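You operate a simulated robot arm through the tools that you are given. There is no shell and no other tool. Be economical: measure what you need, move in short steps, check, and stop when the job is done.

You are at the controls of a simulated robot arm. One attempt, no reset.

## Task
Load the wound bobbin into the pale shuttle and send it to READY.
Fine: open the clamp, press the shuttle's clip, open the gate, then push the shuttle along to READY.

The check looks at the end state, three seconds after you hand in, the way a careful person would. Anything else that was tipped, shoved, dropped, spilled or broken makes it a failure.

## Robot
A 7-joint arm with a two-finger parallel gripper, fixed in place. Base frame: the origin is at the foot of the arm, x ahead of it, y to its left, z up; the work surface is at about z = 0. Units: mm, rad, N and s.
With the tool pointing down near the work surface it reaches from about 220 to 580 mm from the base axis. Its first joint turns from -1.152 to 1.152 rad. Payload 2.5 kg.
Tool frame: the origin (TCP) lies between the finger pads and is the grasp point; the fingertips stand 23 mm ahead of it; z points along the fingers, y is the line along which they close. Largest opening 94 mm; finger width 38, thickness 10; the body of the gripper, 54 by 96 mm, starts 39 mm behind the TCP.
Orientation is that of the tool frame in the base frame, as a unit quaternion [x, y, z, w]. With the fingers straight down and closing along the base's y, the tool's x points along the base's -x, its y along +y and its z along -z.

## Interface
- The arm moves only by the tool apply_moves. Its argument "increments" is a list of rows, each an object (a shift or turn left out is 0, a gripper value left out holds the last) with "travel": the shift along the tool's x, y, z in mm, a list of three; "delta_rot": the turn, a rotation vector about the tool's x, y, z in rad, a list of three; "claw": the finger opening in mm, from 0 to 94. In form: [{"travel": [x, y, z], "delta_rot": [rx, ry, rz], "claw": claw}, ...]. A call has 1 to 12 rows; each row shifts and turns the commanded pose from where the row before left it, along the tool's axes as they then stand. Rows are played at 5 a second. More than 50 mm and 0.15 rad between two rows, or a gripper value outside its range, and nothing of the call is played. A pose out of reach is approached as far as the arm can. The call stops where the force on the tool passes 90 N (or 10 N more than at its start, if that is more) or the arm is blocked; 0.2 s more then pass. Each finger travels about 108 mm/s and halts on what it meets, pressing with about 21 N; the grip force reading is that of the motor and also rises with nothing between the fingers. The clock runs only during rows and for 0.2 s after the last one: add rows that do not move to give the fingers time. The reply holds the time, the measured pose of the TCP, the force on the tool along the base axes, the opening and the grip force, in the units named above and with some noise, with the torque about the TCP (base axes, N m) and any sound that the robot's microphone picked up.
- Cameras (640 x 400 px; columns grow to the right, rows downward): "scene" is fixed at [137.4, -425.1, 536.8]; the picture's right is [0.65, -0.76, 0.00], its down [-0.54, -0.46, -0.71] and it looks along [0.54, 0.46, -0.71] (base axes); focal length 214 px, centre (320, 200). "wrist" rides on the gripper at [86, 16, -75] in the tool frame; the picture's right is [-0.18, 0.98, 0.00], its down [-0.58, -0.11, -0.81] and it looks along [-0.79, -0.15, 0.59] (tool axes); focal length 243 px, centre (320, 200). There is no depth. A picture from a camera that has moved, and an enlarged one, comes with that camera's place and axes in the base frame and with its lens. The place of the scene camera against the robot may be out by one fixed shift of up to 18 mm in any direction.
- get_image(camera): a new picture of that camera. It takes no simulated time.
- close_up(camera, box): a new picture of the part [left, top, right, bottom] of that camera's present view, enlarged. It takes no simulated time.
- job_done(): hands the job in; it is judged then, once.

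Work in short steps. Places have to be worked out from the pictures, the camera data and where the tool is seen: move nearer, look again, correct. Check each grasp and each placing, and mend what went wrong. You have 120 turns and 84 pictures in all, those below and enlarged ones among them. Open the gripper and draw the arm clear of the work before you hand the job in, unless the task says otherwise; then end with one line.

The tools are called after ">>>" as a command line: name --argument value ..., lists and objects as JSON in quotes. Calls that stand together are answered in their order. apply_moves: Moves the arm, as the interface text tells. Its arguments: {"type":"object","properties":{"increments":{"type":"array"}},"required":["increments"]} The other tools are called the same way: get_image (camera) takes a picture; close_up (camera, box) takes an enlarged picture of a part of a camera's view; job_done () hands the job in.

At the start:

```text
clock: 0.0
position: [334.8, 33.2, 391.7]
tool_rot: [0.0, 1.0, -0.001, 0.0]
ft_force: [0.1, -0.2, -0.6]
moment: [-0.03, 0.02, 0.0]
width: 94.1
finger_force: 0.1
```

scene: 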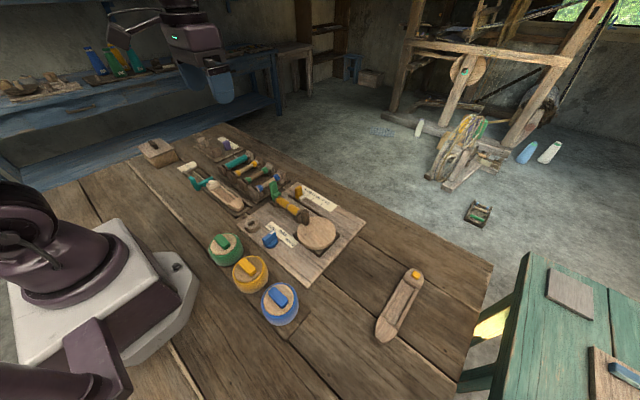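
wrist: 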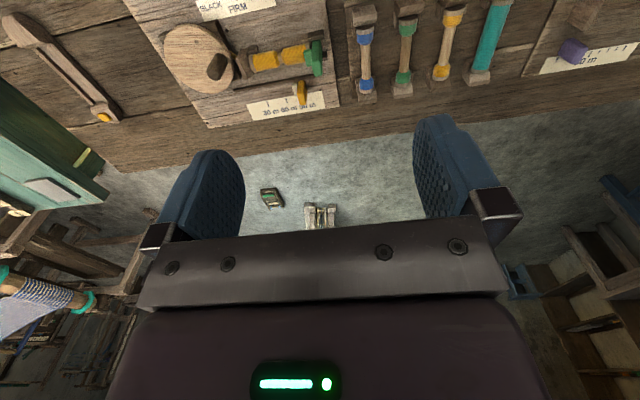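

The table shows several devices: a winder panel, a rail with a shuttle, and a loose shuttle. I'll enlarge the scene view to identify the parts.

>>> close_up --camera "scene" --box '[130, 120, 290, 220]'

>>> close_up --camera "scene" --box '[210, 170, 370, 270]'

>>> close_up --camera "scene" --box '[190, 220, 450, 382]'

>>> close_up --camera "wrist" --box '[140, 0, 400, 162]'

```text
4.00 times, centred on (210, 170) of scene
camera zoom: at [137.4, -425.1, 536.8], right [0.65, -0.76, 0.0], down [-0.54, -0.46, -0.71], along [0.54, 0.46, -0.71], focal length 858 px, centre (760, 320)
```

zoom: 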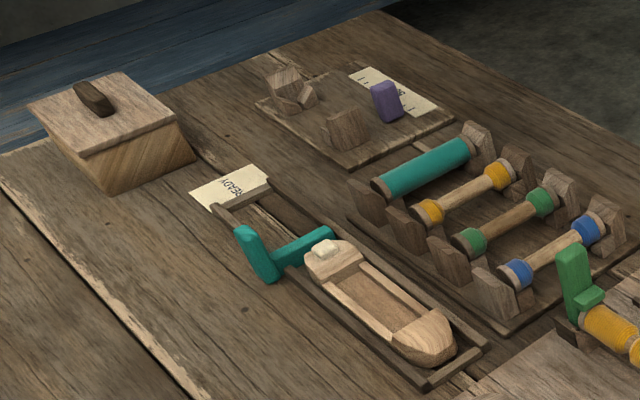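

```text
4.00 times, centred on (290, 220) of scene
camera zoom: at [137.4, -425.1, 536.8], right [0.65, -0.76, 0.0], down [-0.54, -0.46, -0.71], along [0.54, 0.46, -0.71], focal length 858 px, centre (440, 120)
```

zoom: 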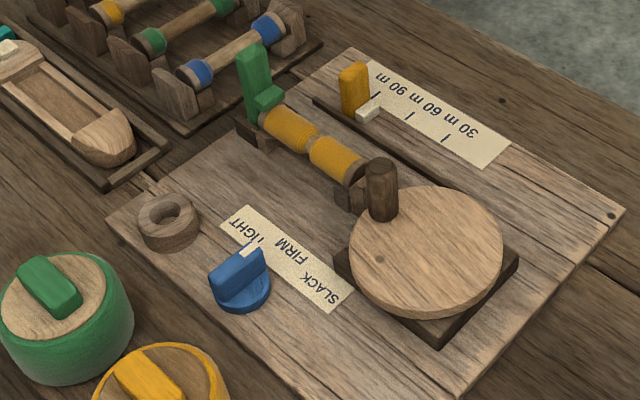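

```text
2.46 times, centred on (320, 301) of scene
camera zoom: at [137.4, -425.1, 536.8], right [0.65, -0.76, 0.0], down [-0.54, -0.46, -0.71], along [0.54, 0.46, -0.71], focal length 528 px, centre (320, -49)
```

zoom: 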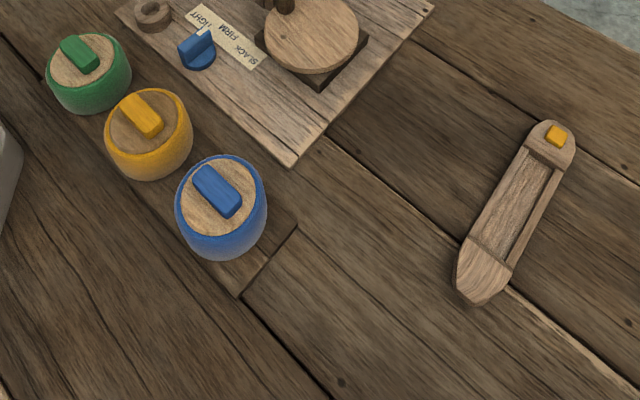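

```text
2.46 times, centred on (270, 81) of wrist
camera zoom: at [246.1, 49.8, 467.7], right [0.18, 0.98, 0.0], down [0.58, -0.11, 0.81], along [0.79, -0.15, -0.59], focal length 597 px, centre (443, 493)
```

zoom: 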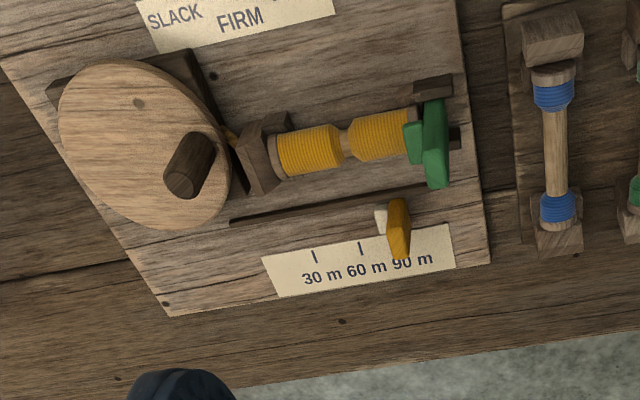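

The wound bobbin sits in the winder around x≈417, y≈-104..-2, with the green clamp at about (424, 11). The track with the shuttle lies near x≈333, y≈95..275, and the teal gate near (296, 316). I'll lower the wrist camera for a closer look at the clamp.

>>> apply_moves --increments '[{"travel": [5, -8, 48]}, {"travel": [5, -8, 48]}, {"travel": [5, -8, 48]}, {"travel": [5, -8, 36]}]'

>>> get_image --camera "wrist"

```text
clock: 1.0
position: [312.3, 1.5, 214.2]
tool_rot: [0.0, 1.0, 0.0, 0.002]
ft_force: [1.0, -0.1, -0.2]
moment: [0.01, 0.03, -0.01]
width: 93.8
finger_force: 0.0
```

```text
77 pictures are left
camera wrist: at [223.6, 18.6, 288.4], right [0.18, 0.98, 0.0], down [0.58, -0.11, 0.81], along [0.79, -0.15, -0.59], focal length 243 px, centre (320, 200)
```

wrist: 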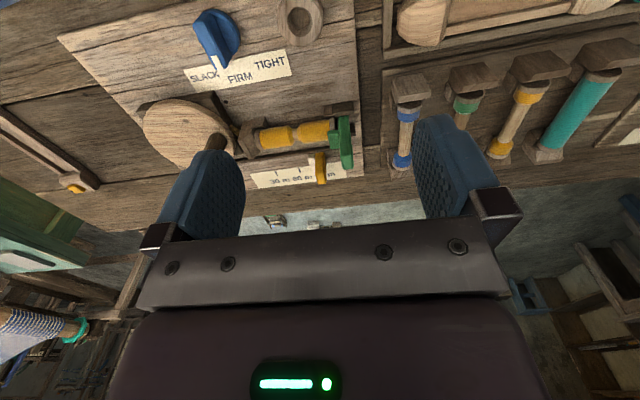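

>>> close_up --camera "wrist" --box '[230, 80, 390, 200]'

>>> close_up --camera "scene" --box '[255, 170, 345, 230]'

```text
3.33 times, centred on (310, 140) of wrist
camera zoom: at [223.6, 18.6, 288.4], right [0.18, 0.98, 0.0], down [0.58, -0.11, 0.81], along [0.79, -0.15, -0.59], focal length 809 px, centre (353, 400)
```

zoom: 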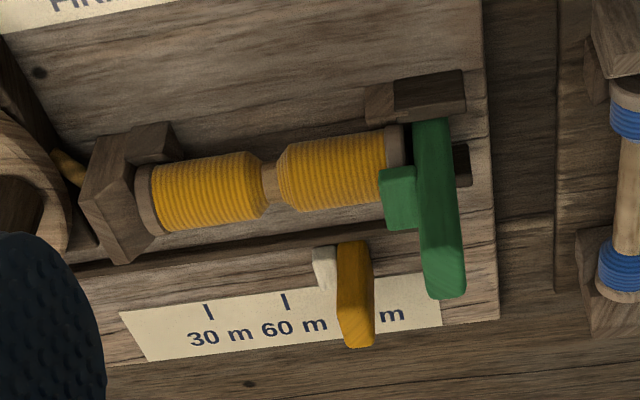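

```text
6.67 times, centred on (300, 200) of scene
camera zoom: at [137.4, -425.1, 536.8], right [0.65, -0.76, 0.0], down [-0.54, -0.46, -0.71], along [0.54, 0.46, -0.71], focal length 1430 px, centre (453, 200)
```

zoom: 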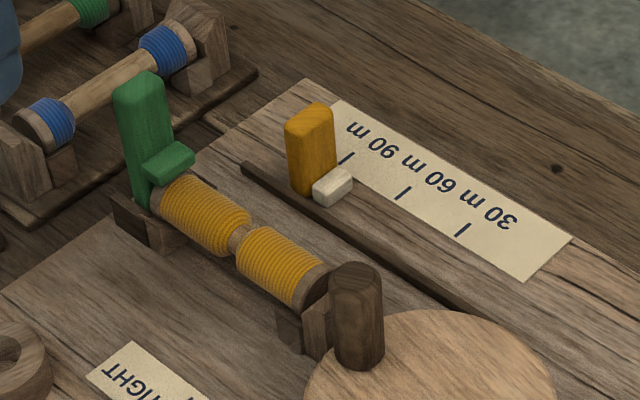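

The clamp looks like an upright hinged lever, top at about (427, 12, 91), with a hook over the bobbin's end at z≈52. I'll close the fingers and come in on its -y side above the bobbin, then push it outward (+y).

>>> apply_moves --increments '[{"travel": [-38, -9, 20], "claw": 0}, {"travel": [-38, -9, 20]}, {"travel": [-37, -6, 30]}, {"travel": [0, 0, 24]}, {"travel": [0, 0, 0]}]'

>>> get_image --camera "wrist"

>>> close_up --camera "scene" --box '[240, 150, 360, 240]'

```text
clock: 2.2
position: [427.5, -21.0, 119.5]
tool_rot: [0.0, 1.0, 0.0, 0.0]
ft_force: [-0.1, -0.3, -0.5]
moment: [0.0, 0.01, -0.01]
width: 0.3
finger_force: 21.3
```

```text
74 pictures are left
camera wrist: at [338.7, -4.0, 192.9], right [0.18, 0.98, 0.0], down [0.58, -0.11, 0.81], along [0.79, -0.15, -0.59], focal length 243 px, centre (320, 200)
```

wrist: 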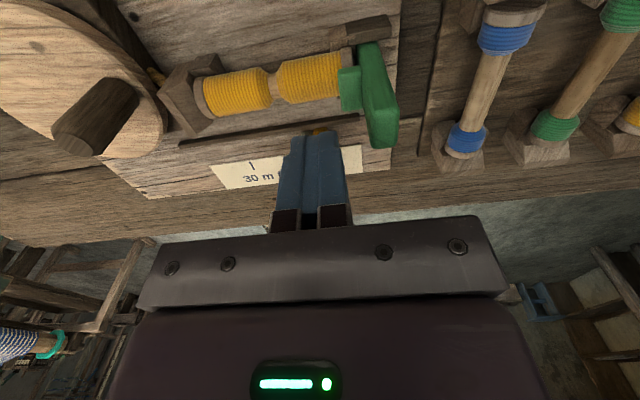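

```text
4.44 times, centred on (300, 195) of scene
camera zoom: at [137.4, -425.1, 536.8], right [0.65, -0.76, 0.0], down [-0.54, -0.46, -0.71], along [0.54, 0.46, -0.71], focal length 953 px, centre (409, 222)
```

zoom: 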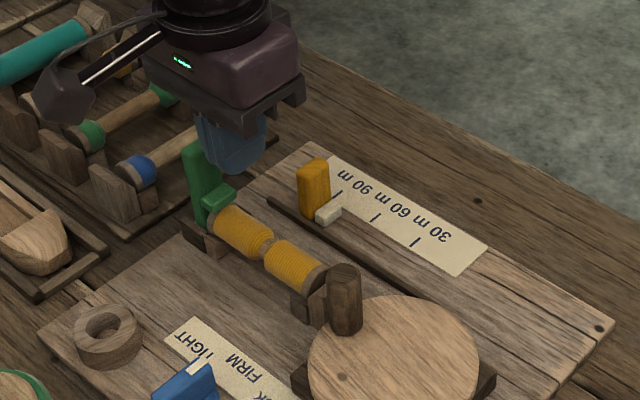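

The lever's -y face is at y≈5 and its top at z≈92. I'll lower to TCP z≈88 so the tips stay above the hook, then push gently toward +y.

>>> apply_moves --increments '[{"travel": [3, 0, 31]}, {"travel": [0, 12, 0]}, {"travel": [0, 8, 0]}, {"travel": [0, 8, 0]}, {"travel": [0, 8, 0]}]'

>>> get_image --camera "wrist"

```text
clock: 3.4
position: [423.6, 12.0, 88.4]
tool_rot: [-0.001, 1.0, 0.0, 0.001]
ft_force: [-0.8, -1.0, -0.1]
moment: [-0.04, 0.0, 0.0]
width: 0.0
finger_force: 20.8
```

```text
72 pictures are left
camera wrist: at [335.6, 30.3, 163.3], right [0.18, 0.98, 0.0], down [0.58, -0.11, 0.81], along [0.79, -0.15, -0.59], focal length 243 px, centre (320, 200)
```

wrist: 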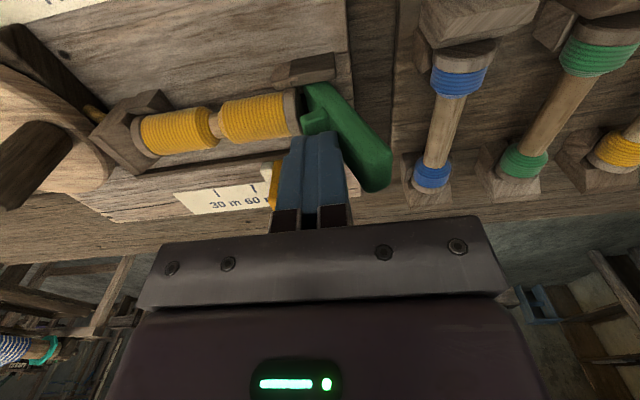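

The lever swings freely (about 1 N) and its hook is coming off. I'll push a bit further, staying clear of the blue bobbin rack at y≈80+.

>>> apply_moves --increments '[{"travel": [0, 8, 0]}, {"travel": [0, 8, 0]}, {"travel": [0, 6, 0]}]'

>>> get_image --camera "wrist"

>>> close_up --camera "scene" --box '[240, 150, 360, 240]'

```text
clock: 4.2
position: [423.9, 21.8, 89.3]
tool_rot: [0.008, 1.0, -0.01, -0.002]
ft_force: [-2.0, -53.5, -1.9]
moment: [-1.24, 0.07, 0.51]
width: 0.1
finger_force: 21.3
```

```text
71 pictures are left
camera wrist: at [335.9, 41.4, 163.4], right [0.2, 0.98, -0.02], down [0.58, -0.1, 0.81], along [0.79, -0.17, -0.59], focal length 243 px, centre (320, 200)
```

wrist: 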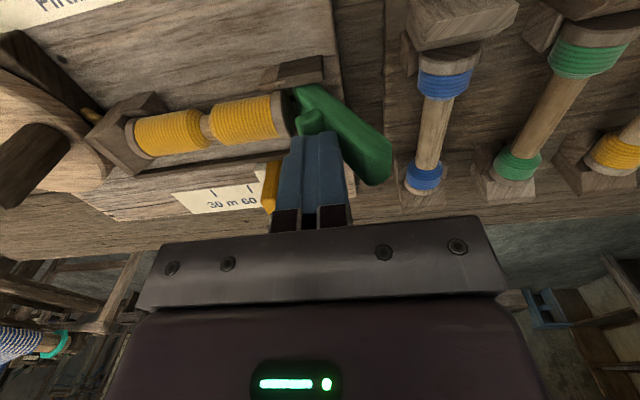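

```text
4.44 times, centred on (300, 195) of scene
camera zoom: at [137.4, -425.1, 536.8], right [0.65, -0.76, 0.0], down [-0.54, -0.46, -0.71], along [0.54, 0.46, -0.71], focal length 953 px, centre (409, 222)
```

zoom: 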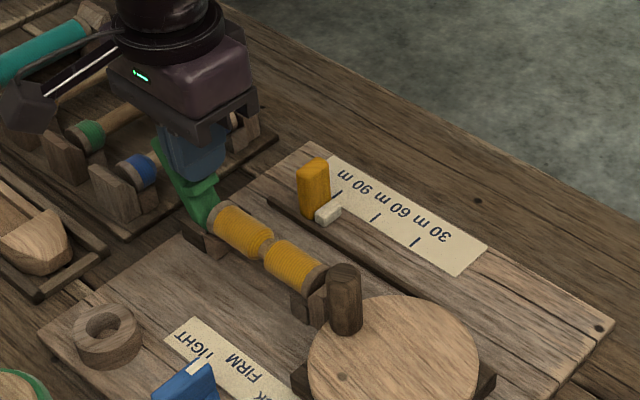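

A hard stop was met at about 35–40° of tilt. I'll back away and see whether the lever stays open.

>>> apply_moves --increments '[{"travel": [0, -12, 0]}, {"travel": [0, -22, -5]}, {"travel": [0, -20, -30]}, {"travel": [0, 0, -40]}]'

>>> get_image --camera "wrist"

```text
clock: 5.2
position: [423.2, -21.9, 162.0]
tool_rot: [-0.001, 1.0, -0.001, 0.0]
ft_force: [-1.3, 0.6, 0.7]
moment: [-0.01, 0.01, -0.02]
width: 0.0
finger_force: 20.3
```

```text
69 pictures are left
camera wrist: at [334.8, -4.7, 237.9], right [0.18, 0.98, 0.0], down [0.58, -0.11, 0.81], along [0.79, -0.15, -0.59], focal length 243 px, centre (320, 200)
```

wrist: 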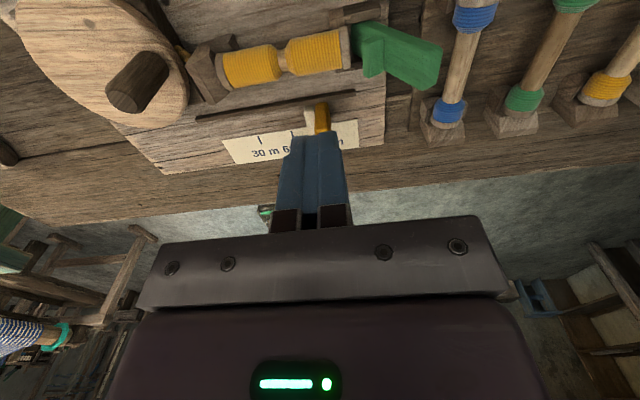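

The lever stays open. Now I'll turn the gripper 90° so the fingers close across the bobbin (along x), putting the camera on the +y side, away from the tall crank handle.

>>> apply_moves --increments '[{"travel": [0, 0, -10], "delta_rot": [0, 0, 0.1428], "claw": 64}, {"travel": [0, 0, -10], "delta_rot": [0, 0, 0.1428]}, {"delta_rot": [0, 0, 0.1428]}, {"delta_rot": [0, 0, 0.1428]}, {"delta_rot": [0, 0, 0.1428]}, {"delta_rot": [0, 0, 0.1428]}, {"delta_rot": [0, 0, 0.1428]}, {"delta_rot": [0, 0, 0.1428]}, {"delta_rot": [0, 0, 0.1428]}, {"delta_rot": [0, 0, 0.1428]}, {"delta_rot": [0, 0, 0.1428]}]'

>>> get_image --camera "wrist"

```text
clock: 7.6
position: [423.9, -19.4, 183.3]
tool_rot: [0.708, 0.706, 0.0, 0.0]
ft_force: [-0.5, 0.1, -0.6]
moment: [-0.01, 0.01, -0.01]
width: 64.0
finger_force: 0.0
```

```text
68 pictures are left
camera wrist: at [439.1, 67.7, 256.9], right [0.98, -0.19, 0.0], down [-0.11, -0.58, 0.81], along [-0.15, -0.79, -0.59], focal length 243 px, centre (320, 200)
```

wrist: 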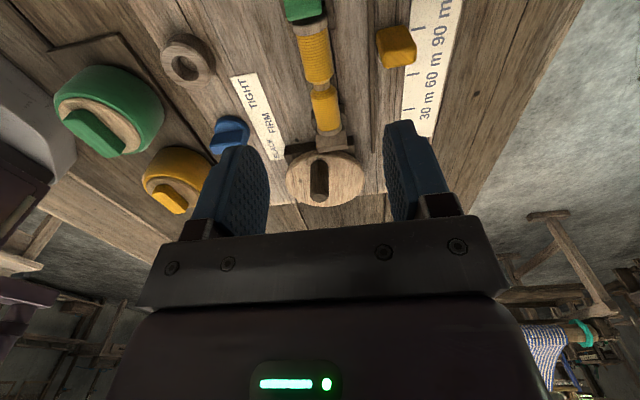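

Tool x now points to base +y and tool y to base +x; the bobbin's waist appears at about (417, -50). I'll move over it and descend to TCP z≈70 to check before gripping high on the bobbin.

>>> apply_moves --increments '[{"travel": [-33, -7, 20]}, {"travel": [0, 0, 45]}, {"travel": [0, 0, 48]}, {"travel": [0, 0, 0]}]'

>>> get_image --camera "wrist"

>>> close_up --camera "scene" --box '[240, 150, 360, 240]'

```text
clock: 8.6
position: [416.8, -51.0, 69.8]
tool_rot: [0.707, 0.708, 0.0, 0.0]
ft_force: [-0.1, 0.3, -0.1]
moment: [-0.02, -0.03, -0.02]
width: 63.9
finger_force: 0.1
```

```text
67 pictures are left
camera wrist: at [431.3, 36.6, 144.3], right [0.98, -0.18, 0.0], down [-0.11, -0.58, 0.81], along [-0.15, -0.79, -0.59], focal length 243 px, centre (320, 200)
```

wrist: 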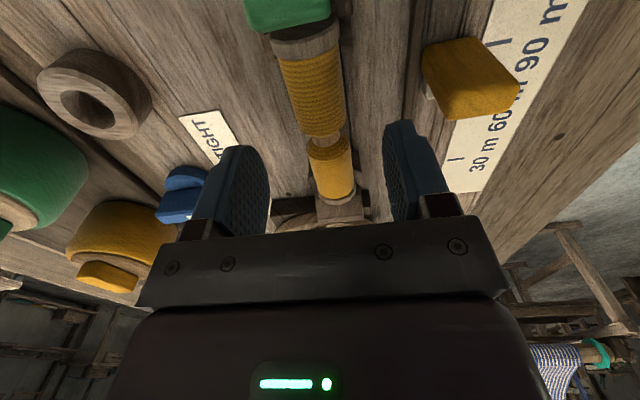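

```text
4.44 times, centred on (300, 195) of scene
camera zoom: at [137.4, -425.1, 536.8], right [0.65, -0.76, 0.0], down [-0.54, -0.46, -0.71], along [0.54, 0.46, -0.71], focal length 953 px, centre (409, 222)
```

zoom: 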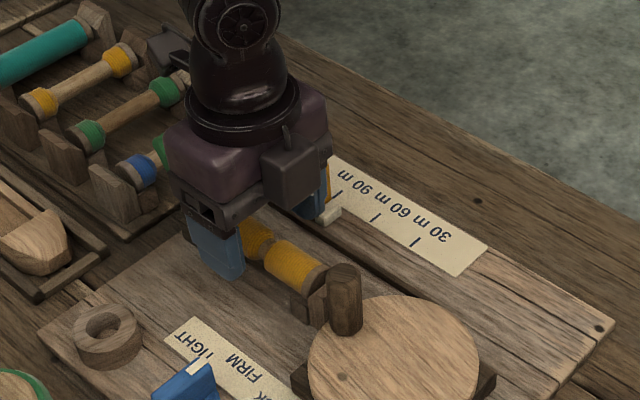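

The bobbin's waist sits at about (418, -53), between the fingers. I'll descend to TCP z≈52 and close.

>>> apply_moves --increments '[{"travel": [-1, 1, 18]}, {"claw": 20}, {"claw": 15}, {"claw": 10}, {}, {}]'

>>> get_image --camera "wrist"

```text
clock: 10.0
position: [417.7, -52.6, 52.6]
tool_rot: [0.707, 0.707, 0.001, 0.001]
ft_force: [10.6, 0.9, 3.5]
moment: [0.14, -0.21, -0.4]
width: 18.9
finger_force: 21.0
```

```text
65 pictures are left
camera wrist: at [432.5, 34.0, 127.9], right [0.98, -0.18, 0.0], down [-0.11, -0.58, 0.81], along [-0.15, -0.79, -0.59], focal length 243 px, centre (320, 200)
```

wrist: 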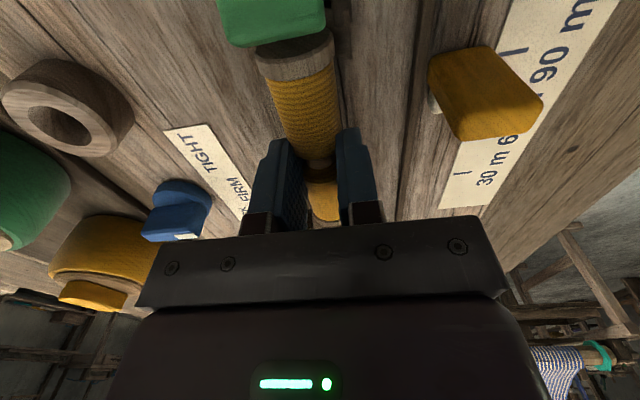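

It's gripped at 18.9 mm with a small sideways force of about 10 N in +x; I'll ease toward +x by 1 mm and lift straight up slowly.

>>> apply_moves --increments '[{"travel": [0, 1, -3]}, {"travel": [0, 0, -6]}, {"travel": [0, 0, -10]}, {"travel": [0, 0, -15]}]'

>>> get_image --camera "wrist"

>>> close_up --camera "scene" --box '[240, 150, 360, 240]'

```text
clock: 11.0
position: [418.5, -53.8, 84.3]
tool_rot: [0.707, 0.707, 0.0, -0.001]
ft_force: [-0.6, -0.2, 0.6]
moment: [-0.01, -0.03, 0.04]
width: 19.2
finger_force: 20.8
```

```text
64 pictures are left
camera wrist: at [432.6, 33.9, 160.2], right [0.98, -0.18, 0.0], down [-0.11, -0.58, 0.81], along [-0.15, -0.79, -0.59], focal length 243 px, centre (320, 200)
```

wrist: 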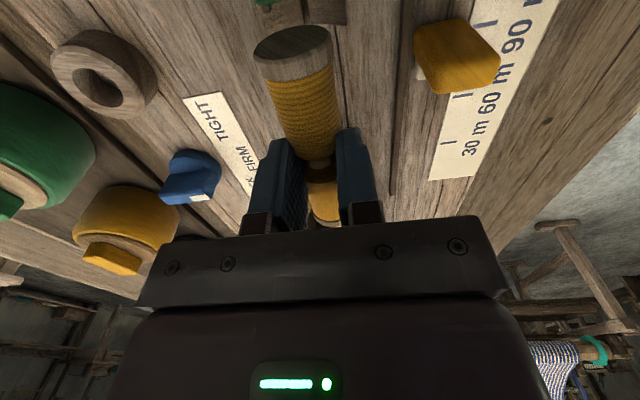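

```text
4.44 times, centred on (300, 195) of scene
camera zoom: at [137.4, -425.1, 536.8], right [0.65, -0.76, 0.0], down [-0.54, -0.46, -0.71], along [0.54, 0.46, -0.71], focal length 953 px, centre (409, 222)
```

zoom: 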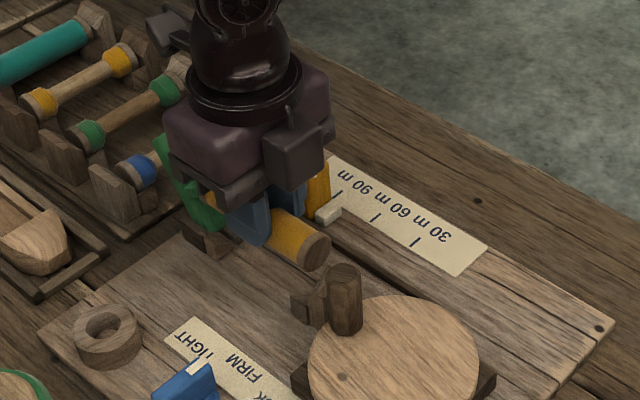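

The bobbin is held cleanly and aligned with y, and its centre is at the TCP. I'll raise it high and carry it over the track so the wrist camera can measure the shuttle, clip and gate.

>>> apply_moves --increments '[{"travel": [0, 0, -45]}, {"travel": [0, 0, -48]}, {"travel": [0, 0, -48]}, {"travel": [40, -10, -5]}, {"travel": [40, -10, 0]}, {"travel": [40, -10, 0]}, {"travel": [40, -10, 0]}, {"travel": [40, -12, 0]}, {"travel": [40, -12, 0]}, {"travel": [40, -12, 0]}, {"travel": [39, -9, 0]}, {}]'

>>> get_image --camera "wrist"

```text
clock: 13.6
position: [337.0, 262.3, 231.9]
tool_rot: [0.707, 0.707, -0.001, -0.001]
ft_force: [0.1, -0.1, -0.5]
moment: [0.0, 0.01, -0.02]
width: 18.8
finger_force: 21.4
```

```text
62 pictures are left
camera wrist: at [350.6, 350.9, 306.6], right [0.98, -0.18, 0.0], down [-0.11, -0.58, 0.81], along [-0.15, -0.79, -0.59], focal length 243 px, centre (320, 200)
```

wrist: 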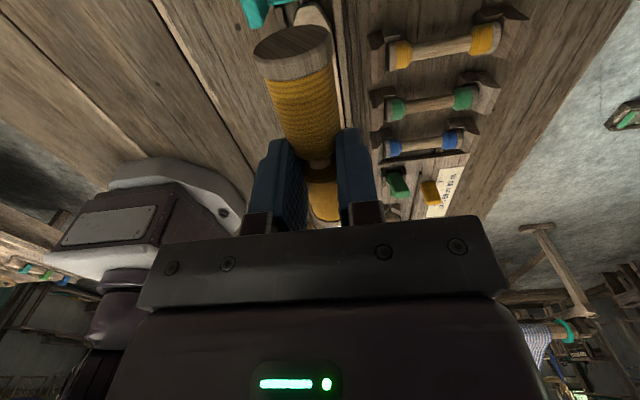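

The bobbin blocks the view of the shuttle. I'll shift sideways in +x and a little +y to see past it.

>>> apply_moves --increments '[{"travel": [20, 40, 0]}, {"travel": [25, 35, 0]}, {}]'

>>> get_image --camera "wrist"

>>> close_up --camera "scene" --box '[150, 140, 270, 230]'

```text
clock: 14.4
position: [411.4, 311.8, 232.2]
tool_rot: [0.707, 0.707, -0.001, 0.0]
ft_force: [1.4, -0.1, 0.1]
moment: [0.04, -0.01, -0.02]
width: 18.7
finger_force: 20.6
```

```text
61 pictures are left
camera wrist: at [425.5, 398.7, 306.5], right [0.98, -0.18, 0.0], down [-0.11, -0.58, 0.81], along [-0.15, -0.79, -0.59], focal length 243 px, centre (320, 200)
```

wrist: 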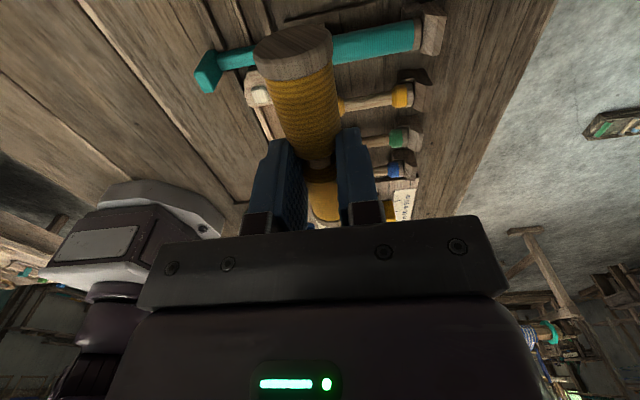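

```text
4.44 times, centred on (210, 185) of scene
camera zoom: at [137.4, -425.1, 536.8], right [0.65, -0.76, 0.0], down [-0.54, -0.46, -0.71], along [0.54, 0.46, -0.71], focal length 953 px, centre (809, 267)
```

zoom: 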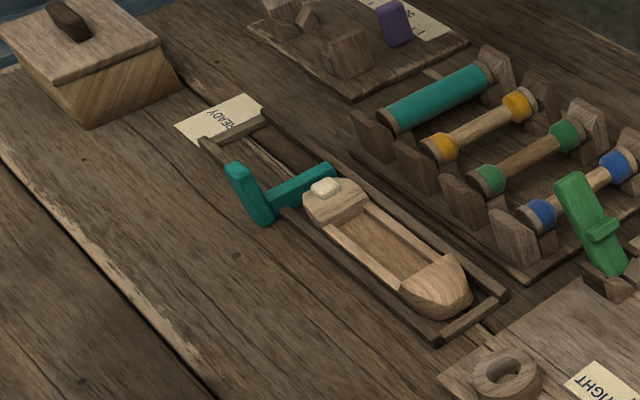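

Still occluded; the camera sits on the +x side of the bobbin, so I'll look from the -x side instead.

>>> apply_moves --increments '[{"travel": [0, -45, 0]}, {"travel": [0, -45, 0]}, {"travel": [0, -45, 0]}, {"travel": [0, -40, 0]}, {}]'

>>> get_image --camera "wrist"

```text
clock: 15.6
position: [233.9, 308.6, 231.2]
tool_rot: [0.707, 0.707, 0.001, 0.0]
ft_force: [-0.6, 1.0, -0.8]
moment: [-0.03, 0.02, 0.02]
width: 18.8
finger_force: 21.2
```

```text
59 pictures are left
camera wrist: at [248.1, 395.7, 305.5], right [0.98, -0.18, 0.0], down [-0.11, -0.58, 0.81], along [-0.15, -0.79, -0.59], focal length 243 px, centre (320, 200)
```

wrist: 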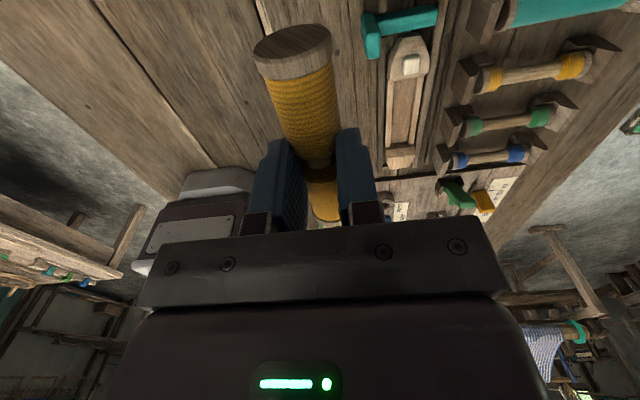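

Now the whole shuttle and gate are in view; I'll enlarge that part.

>>> close_up --camera "wrist" --box '[335, 0, 495, 180]'

```text
2.22 times, centred on (415, 90) of wrist
camera zoom: at [248.1, 395.7, 305.5], right [0.98, -0.18, 0.0], down [-0.11, -0.58, 0.81], along [-0.15, -0.79, -0.59], focal length 539 px, centre (109, 444)
```

zoom: 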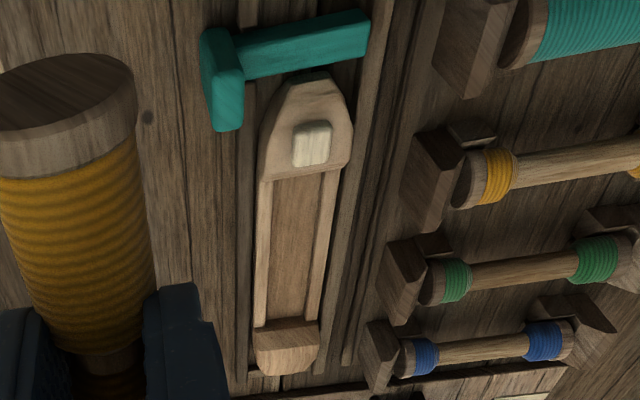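

Rough estimate: pocket centre near (321, 184), about 102 mm long, with a clip top at about (322, 252, 28). The fit is tight, so I'll go lower for a more precise look from a second height.

>>> apply_moves --increments '[{"travel": [0, 0, 45]}, {"travel": [0, 0, 45]}, {}]'

>>> close_up --camera "wrist" --box '[320, 0, 640, 200]'

```text
clock: 16.4
position: [233.4, 307.7, 142.8]
tool_rot: [0.706, 0.708, 0.001, 0.0]
ft_force: [0.6, 0.4, -0.7]
moment: [0.02, 0.03, -0.01]
width: 18.7
finger_force: 20.6
```

```text
2.00 times, centred on (480, 100) of wrist
camera zoom: at [248.0, 395.1, 217.8], right [0.98, -0.18, 0.0], down [-0.11, -0.58, 0.81], along [-0.15, -0.79, -0.59], focal length 485 px, centre (0, 400)
```

zoom: 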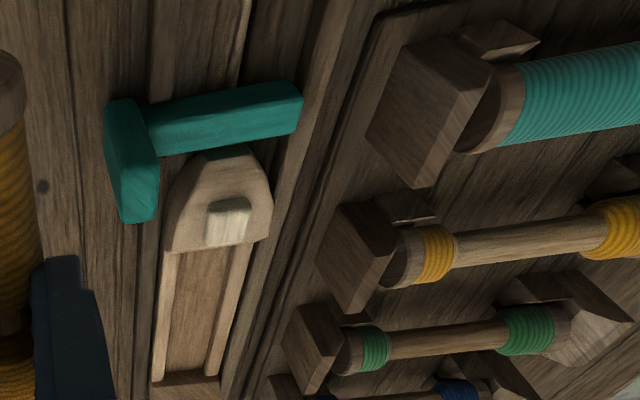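

The pocket spans roughly y≈117–239, centred on x≈322.5, with rim around z≈25. I'll carry the bobbin over it (TCP ≈ (322.5, 176)) at a safe height and check.

>>> apply_moves --increments '[{"travel": [-33, 30, 0]}, {"travel": [-33, 30, 0]}, {"travel": [-33, 29, 0]}, {"travel": [-33, 0, 20]}, {"travel": [0, 0, 20]}, {}]'

>>> get_image --camera "wrist"

>>> close_up --camera "scene" --box '[150, 140, 270, 230]'

```text
clock: 17.8
position: [323.9, 177.3, 102.5]
tool_rot: [0.707, 0.707, 0.0, -0.001]
ft_force: [-0.5, -1.1, 0.2]
moment: [-0.03, -0.02, -0.02]
width: 18.7
finger_force: 21.1
```

```text
56 pictures are left
camera wrist: at [337.7, 264.2, 177.3], right [0.98, -0.18, 0.0], down [-0.11, -0.58, 0.81], along [-0.15, -0.79, -0.59], focal length 243 px, centre (320, 200)
```

wrist: 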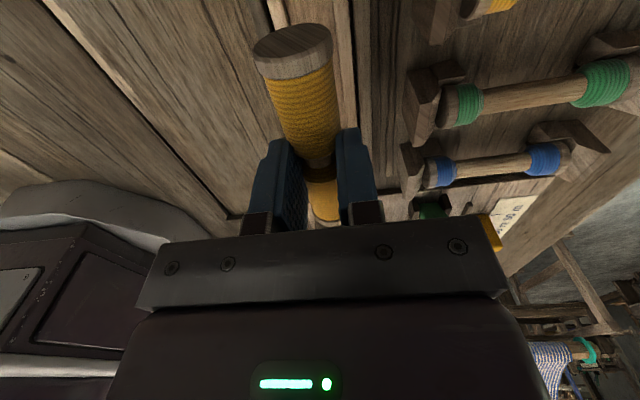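

```text
4.44 times, centred on (210, 185) of scene
camera zoom: at [137.4, -425.1, 536.8], right [0.65, -0.76, 0.0], down [-0.54, -0.46, -0.71], along [0.54, 0.46, -0.71], focal length 953 px, centre (809, 267)
```

zoom: 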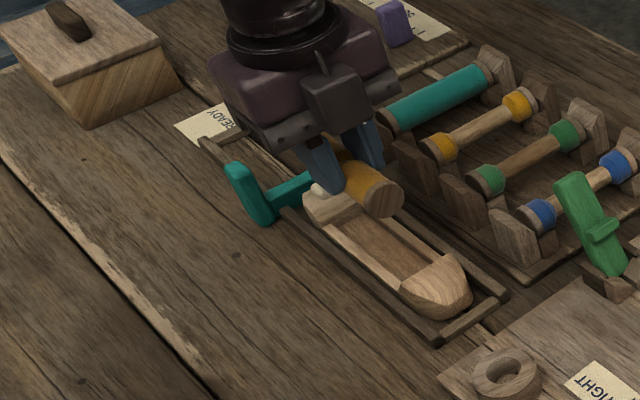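

I need a firmer reading of the pocket's ends before lowering; enlarging the shuttle in the scene view.

>>> close_up --camera "scene" --box '[200, 175, 272, 220]'

```text
8.89 times, centred on (236, 198) of scene
camera zoom: at [137.4, -425.1, 536.8], right [0.65, -0.76, 0.0], down [-0.54, -0.46, -0.71], along [0.54, 0.46, -0.71], focal length 1906 px, centre (1067, 222)
```

zoom: 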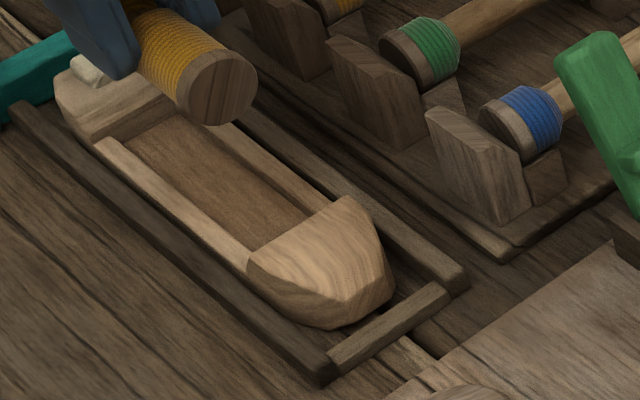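

Side rims are lower than the two end blocks, but my estimates for the clip-end face disagree (≈223 vs ≈239). I'll take one more wrist view from closer and offset to -x.

>>> apply_moves --increments '[{"travel": [30, -36, -12]}, {"travel": [30, -36, -10]}, {}]'

>>> close_up --camera "wrist" --box '[310, 0, 550, 150]'

```text
clock: 18.6
position: [253.3, 237.1, 123.0]
tool_rot: [0.708, 0.706, 0.0, 0.0]
ft_force: [-0.2, 0.4, -0.4]
moment: [-0.03, 0.02, -0.01]
width: 18.8
finger_force: 20.5
```

```text
2.67 times, centred on (430, 75) of wrist
camera zoom: at [266.8, 324.8, 198.3], right [0.98, -0.19, 0.0], down [-0.11, -0.58, 0.81], along [-0.15, -0.79, -0.59], focal length 647 px, centre (27, 533)
```

zoom: 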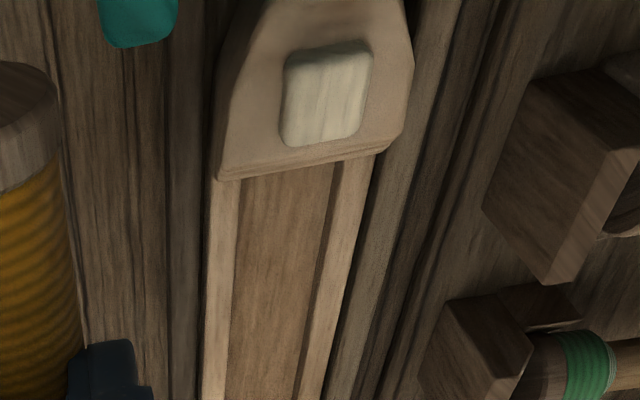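

Combining the views: pocket y≈112–234, centre x≈322.7, block tops z≈23, low side rims z≈9. Bobbin spans about TCP-49 to +54, so I target TCP (323, 171) and come down to z≈60 first.

>>> apply_moves --increments '[{"travel": [-33, 35, 0]}, {"travel": [-33, 34.7, 0]}, {"travel": [0, 0, 30]}, {"travel": [0, 0, 30]}, {}]'

>>> close_up --camera "wrist" --box '[210, 0, 450, 150]'

>>> close_up --camera "scene" --box '[200, 165, 280, 215]'

```text
clock: 19.8
position: [319.3, 173.1, 63.1]
tool_rot: [0.708, 0.706, -0.001, 0.001]
ft_force: [0.4, 0.1, 0.3]
moment: [0.02, -0.02, 0.0]
width: 18.9
finger_force: 20.9
```

```text
2.67 times, centred on (330, 75) of wrist
camera zoom: at [333.5, 260.7, 138.7], right [0.98, -0.18, 0.0], down [-0.11, -0.58, 0.81], along [-0.15, -0.79, -0.59], focal length 647 px, centre (293, 533)
```

zoom: 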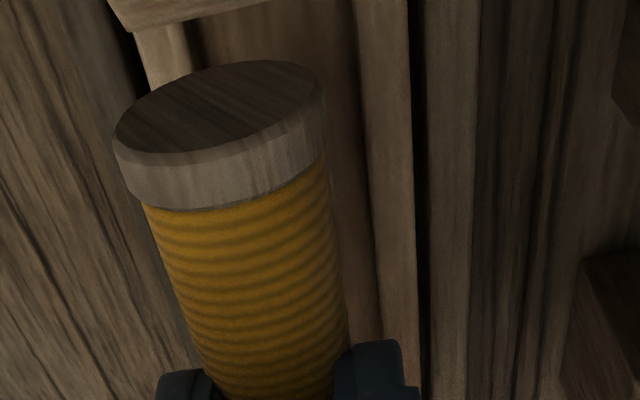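

```text
8.00 times, centred on (240, 190) of scene
camera zoom: at [137.4, -425.1, 536.8], right [0.65, -0.76, 0.0], down [-0.54, -0.46, -0.71], along [0.54, 0.46, -0.71], focal length 1716 px, centre (960, 280)
```

zoom: 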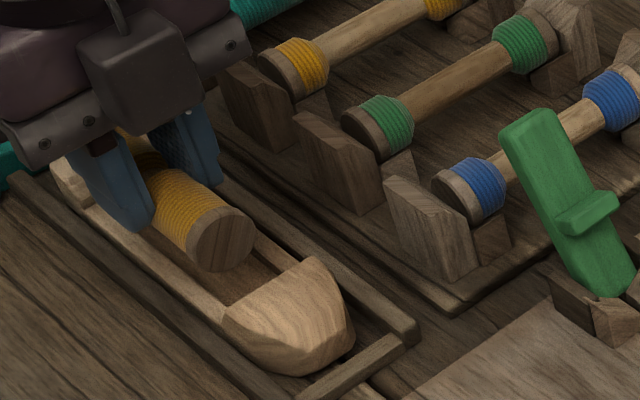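

In the wrist view the bobbin's end is at x≈318 while the pocket centre is x≈323.3, and its +y end is at about 229. I'll shift +5 mm in x and -4 mm in y, and lower partway.

>>> apply_moves --increments '[{"travel": [-4, 5, 0]}, {"travel": [0, 0, 12]}, {}, {}]'

>>> close_up --camera "wrist" --box '[210, 0, 450, 150]'

>>> close_up --camera "scene" --box '[200, 165, 280, 215]'

```text
clock: 20.8
position: [324.8, 168.3, 50.5]
tool_rot: [0.707, 0.707, 0.0, 0.0]
ft_force: [0.1, -0.5, -0.1]
moment: [0.03, -0.02, 0.0]
width: 18.6
finger_force: 20.8
```

```text
2.67 times, centred on (330, 75) of wrist
camera zoom: at [338.7, 255.5, 127.1], right [0.98, -0.18, 0.0], down [-0.11, -0.58, 0.81], along [-0.15, -0.79, -0.59], focal length 647 px, centre (293, 533)
```

zoom: 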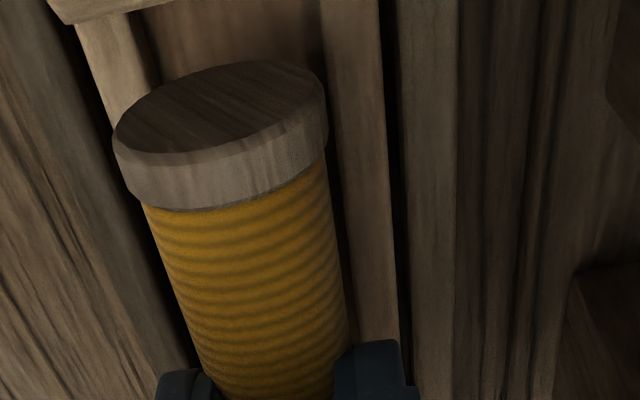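

```text
8.00 times, centred on (240, 190) of scene
camera zoom: at [137.4, -425.1, 536.8], right [0.65, -0.76, 0.0], down [-0.54, -0.46, -0.71], along [0.54, 0.46, -0.71], focal length 1716 px, centre (960, 280)
```

zoom: 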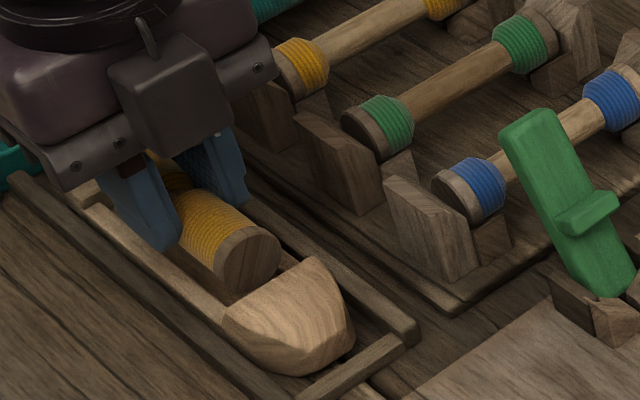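

Aligned: bobbin end at x≈323 vs pocket 323.8, with about 8–11 mm clearance at both ends. Lowering gently.

>>> apply_moves --increments '[{"travel": [0, 0.5, 6]}, {"travel": [0, 0, 4]}, {"travel": [0, 0, 2]}, {}]'

>>> close_up --camera "scene" --box '[200, 165, 280, 215]'

```text
clock: 21.8
position: [326.5, 167.9, 40.0]
tool_rot: [0.707, 0.707, 0.0, 0.001]
ft_force: [-0.4, -0.4, -0.5]
moment: [-0.02, -0.01, 0.02]
width: 18.9
finger_force: 20.7
```

```text
8.00 times, centred on (240, 190) of scene
camera zoom: at [137.4, -425.1, 536.8], right [0.65, -0.76, 0.0], down [-0.54, -0.46, -0.71], along [0.54, 0.46, -0.71], focal length 1716 px, centre (960, 280)
```

zoom: 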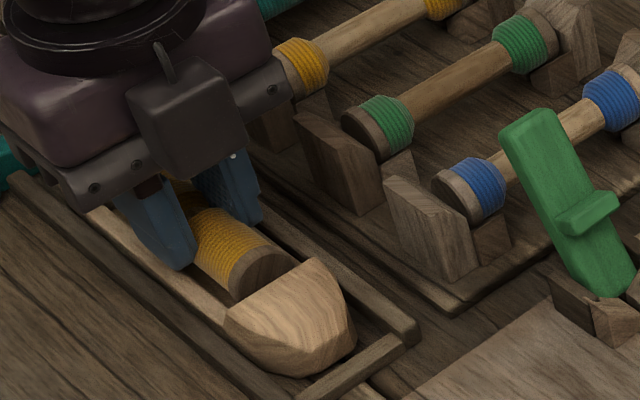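

No contact yet. I'll check lateral alignment once more with the wrist view.

>>> close_up --camera "wrist" --box '[210, 0, 450, 150]'

```text
2.67 times, centred on (330, 75) of wrist
camera zoom: at [341.3, 255.9, 114.0], right [0.98, -0.18, 0.0], down [-0.11, -0.58, 0.81], along [-0.15, -0.79, -0.59], focal length 647 px, centre (293, 533)
```

zoom: 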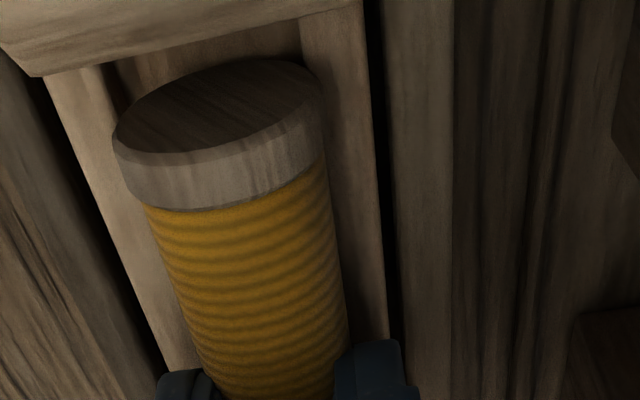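

The bobbin is about 1.5–2 mm too far in +x. Correcting and lowering in small steps until contact.

>>> apply_moves --increments '[{"travel": [0, -1.7, 0]}, {"travel": [0, 0, 2]}, {"travel": [0, 0, 2]}, {"travel": [0, 0, 1.5]}, {}]'

>>> close_up --camera "wrist" --box '[210, 0, 450, 150]'

```text
clock: 23.0
position: [325.6, 169.6, 35.3]
tool_rot: [0.708, 0.707, 0.001, 0.0]
ft_force: [-10.5, -6.7, 46.6]
moment: [-0.22, 0.13, 0.03]
width: 18.8
finger_force: 21.1
```

```text
2.67 times, centred on (330, 75) of wrist
camera zoom: at [339.7, 256.4, 110.0], right [0.98, -0.18, 0.0], down [-0.11, -0.58, 0.81], along [-0.15, -0.79, -0.59], focal length 647 px, centre (293, 533)
```

zoom: 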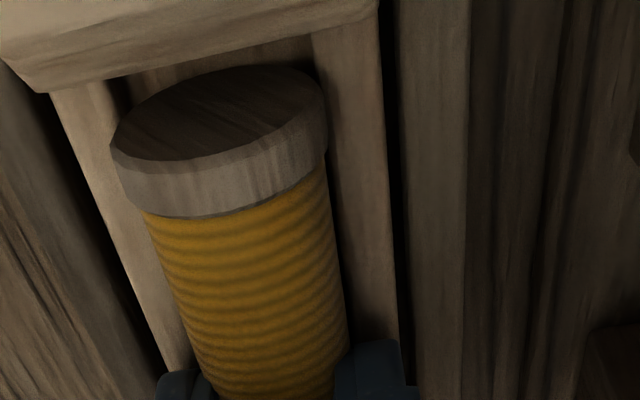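

Contact at 46 N upward. The bobbin or fingertips are resting on the shuttle. I'll relieve slightly, release just a little, and look.

>>> apply_moves --increments '[{"travel": [0, -0.5, -1.5]}, {"claw": 24}, {"claw": 28}, {}]'

>>> close_up --camera "wrist" --box '[210, 0, 450, 150]'

```text
clock: 24.0
position: [321.9, 169.2, 34.2]
tool_rot: [0.707, 0.707, -0.002, -0.001]
ft_force: [0.0, 0.6, 8.3]
moment: [0.01, -0.12, -0.09]
width: 27.8
finger_force: 0.0
```

```text
2.67 times, centred on (330, 75) of wrist
camera zoom: at [337.6, 256.5, 109.9], right [0.98, -0.18, 0.0], down [-0.11, -0.58, 0.81], along [-0.15, -0.79, -0.59], focal length 647 px, centre (293, 533)
```

zoom: 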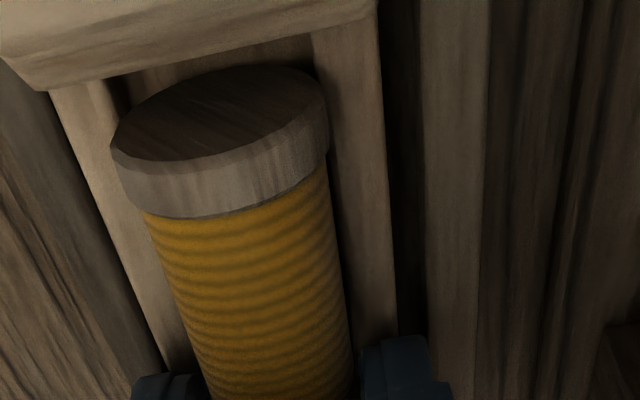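

Released. Shuttle and bobbin appear to sit together. I'll raise straight up and look from above.

>>> apply_moves --increments '[{"travel": [0, 0, -3]}, {"travel": [0, 0, -15], "claw": 34}, {"travel": [0, 0, -30]}, {"travel": [0, 0, -40]}, {"travel": [40, 0, -20]}, {"travel": [30, 0, 0]}]'

>>> get_image --camera "wrist"

>>> close_up --camera "scene" --box '[190, 155, 270, 215]'

```text
clock: 25.4
position: [325.3, 238.4, 141.2]
tool_rot: [0.707, 0.707, 0.0, 0.0]
ft_force: [-0.7, 0.7, 0.0]
moment: [-0.01, -0.02, -0.01]
width: 33.8
finger_force: 0.0
```

```text
44 pictures are left
camera wrist: at [339.0, 326.0, 216.5], right [0.98, -0.18, 0.0], down [-0.11, -0.58, 0.81], along [-0.15, -0.79, -0.59], focal length 243 px, centre (320, 200)
```

wrist: 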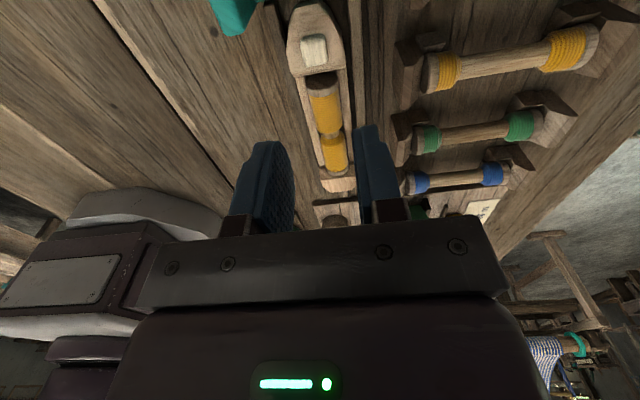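

```text
6.67 times, centred on (230, 185) of scene
camera zoom: at [137.4, -425.1, 536.8], right [0.65, -0.76, 0.0], down [-0.54, -0.46, -0.71], along [0.54, 0.46, -0.71], focal length 1430 px, centre (920, 300)
```

zoom: 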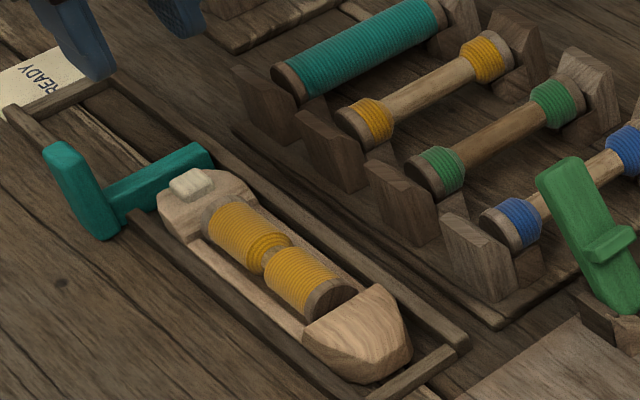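

The bobbin lies in the pocket. I'll zoom to confirm it's seated flat and to locate the clip.

>>> close_up --camera "wrist" --box '[240, 0, 420, 200]'

>>> close_up --camera "scene" --box '[205, 170, 249, 205]'

```text
2.00 times, centred on (330, 100) of wrist
camera zoom: at [339.0, 326.0, 216.5], right [0.98, -0.18, 0.0], down [-0.11, -0.58, 0.81], along [-0.15, -0.79, -0.59], focal length 485 px, centre (300, 400)
```

zoom: 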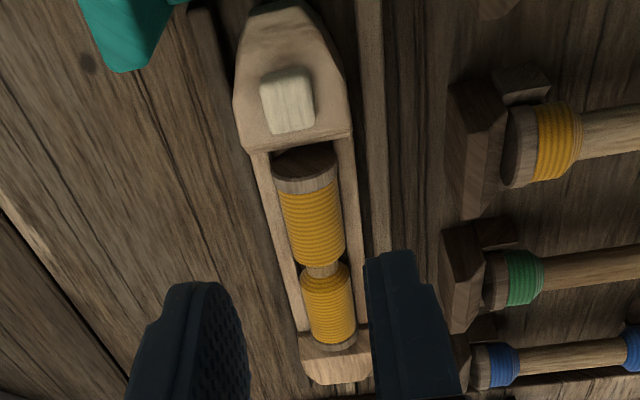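

```text
11.43 times, centred on (227, 188) of scene
camera zoom: at [137.4, -425.1, 536.8], right [0.65, -0.76, 0.0], down [-0.54, -0.46, -0.71], along [0.54, 0.46, -0.71], focal length 2451 px, centre (1383, 343)
```

zoom: 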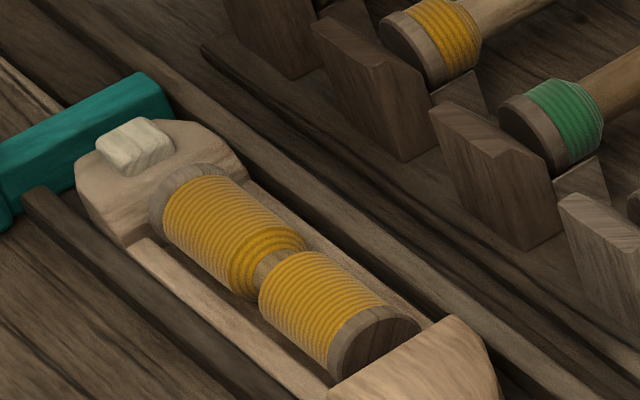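

The bobbin is seated in the pocket. Next, the clip: pad centre about (321, 252), top z≈28. I'll turn the gripper back so the closed fingers are narrow in y, and hover above it.

>>> apply_moves --increments '[{"delta_rot": [0, 0, -0.1428], "claw": 0}, {"delta_rot": [0, 0, -0.1428]}, {"delta_rot": [0, 0, -0.1428]}, {"delta_rot": [0, 0, -0.1428]}, {"delta_rot": [0, 0, -0.1428]}, {"delta_rot": [0, 0, -0.1428]}, {"delta_rot": [0, 0, -0.1428]}, {"delta_rot": [0, 0, -0.1428]}, {"delta_rot": [0, 0, -0.1428]}, {"delta_rot": [0, 0, -0.1428]}, {"delta_rot": [0, 0, -0.1428]}, {"travel": [4, 13, 0]}]'

>>> get_image --camera "wrist"

```text
clock: 28.0
position: [319.3, 251.6, 143.3]
tool_rot: [-0.001, 1.0, 0.0, -0.001]
ft_force: [-0.6, 0.1, -0.5]
moment: [-0.03, 0.0, -0.02]
width: 0.0
finger_force: 20.8
```

```text
40 pictures are left
camera wrist: at [232.2, 268.6, 218.1], right [0.18, 0.98, 0.0], down [0.58, -0.11, 0.81], along [0.79, -0.15, -0.59], focal length 243 px, centre (320, 200)
```

wrist: 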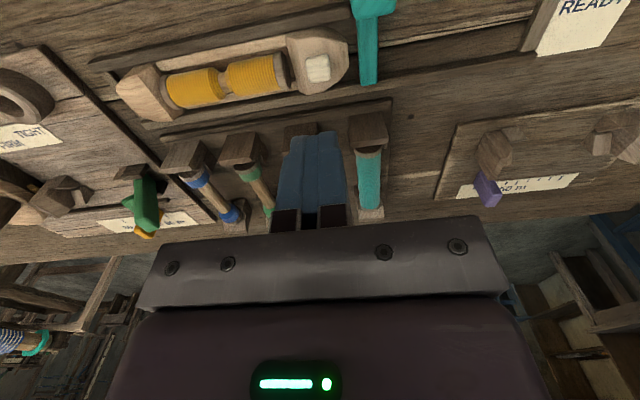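

The clip centre reads about (320, 250), right below the tool. Descending to just above it, then pressing in small steps.

>>> apply_moves --increments '[{"travel": [-1, -1, 40]}, {"travel": [0, 0, 40]}, {"travel": [0, 0, 6]}, {"travel": [0, 0, 3]}, {"travel": [0, 0, 3]}, {"travel": [0, 0, 2]}]'

>>> close_up --camera "scene" --box '[190, 155, 270, 215]'

```text
clock: 29.4
position: [323.1, 251.2, 50.0]
tool_rot: [0.0, 1.0, 0.0, 0.0]
ft_force: [1.7, 0.5, 2.2]
moment: [0.0, -0.03, -0.01]
width: 0.0
finger_force: 20.7
```

```text
6.67 times, centred on (230, 185) of scene
camera zoom: at [137.4, -425.1, 536.8], right [0.65, -0.76, 0.0], down [-0.54, -0.46, -0.71], along [0.54, 0.46, -0.71], focal length 1430 px, centre (920, 300)
```

zoom: 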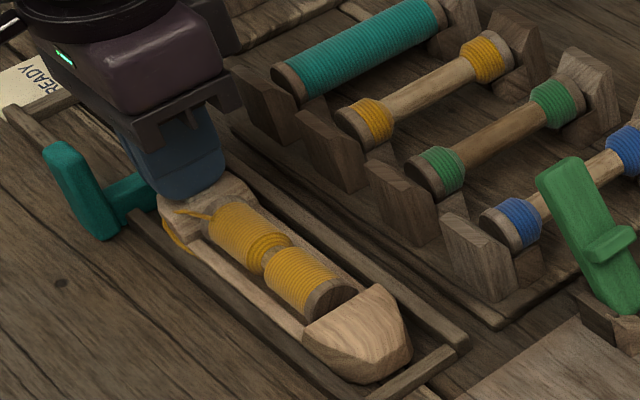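

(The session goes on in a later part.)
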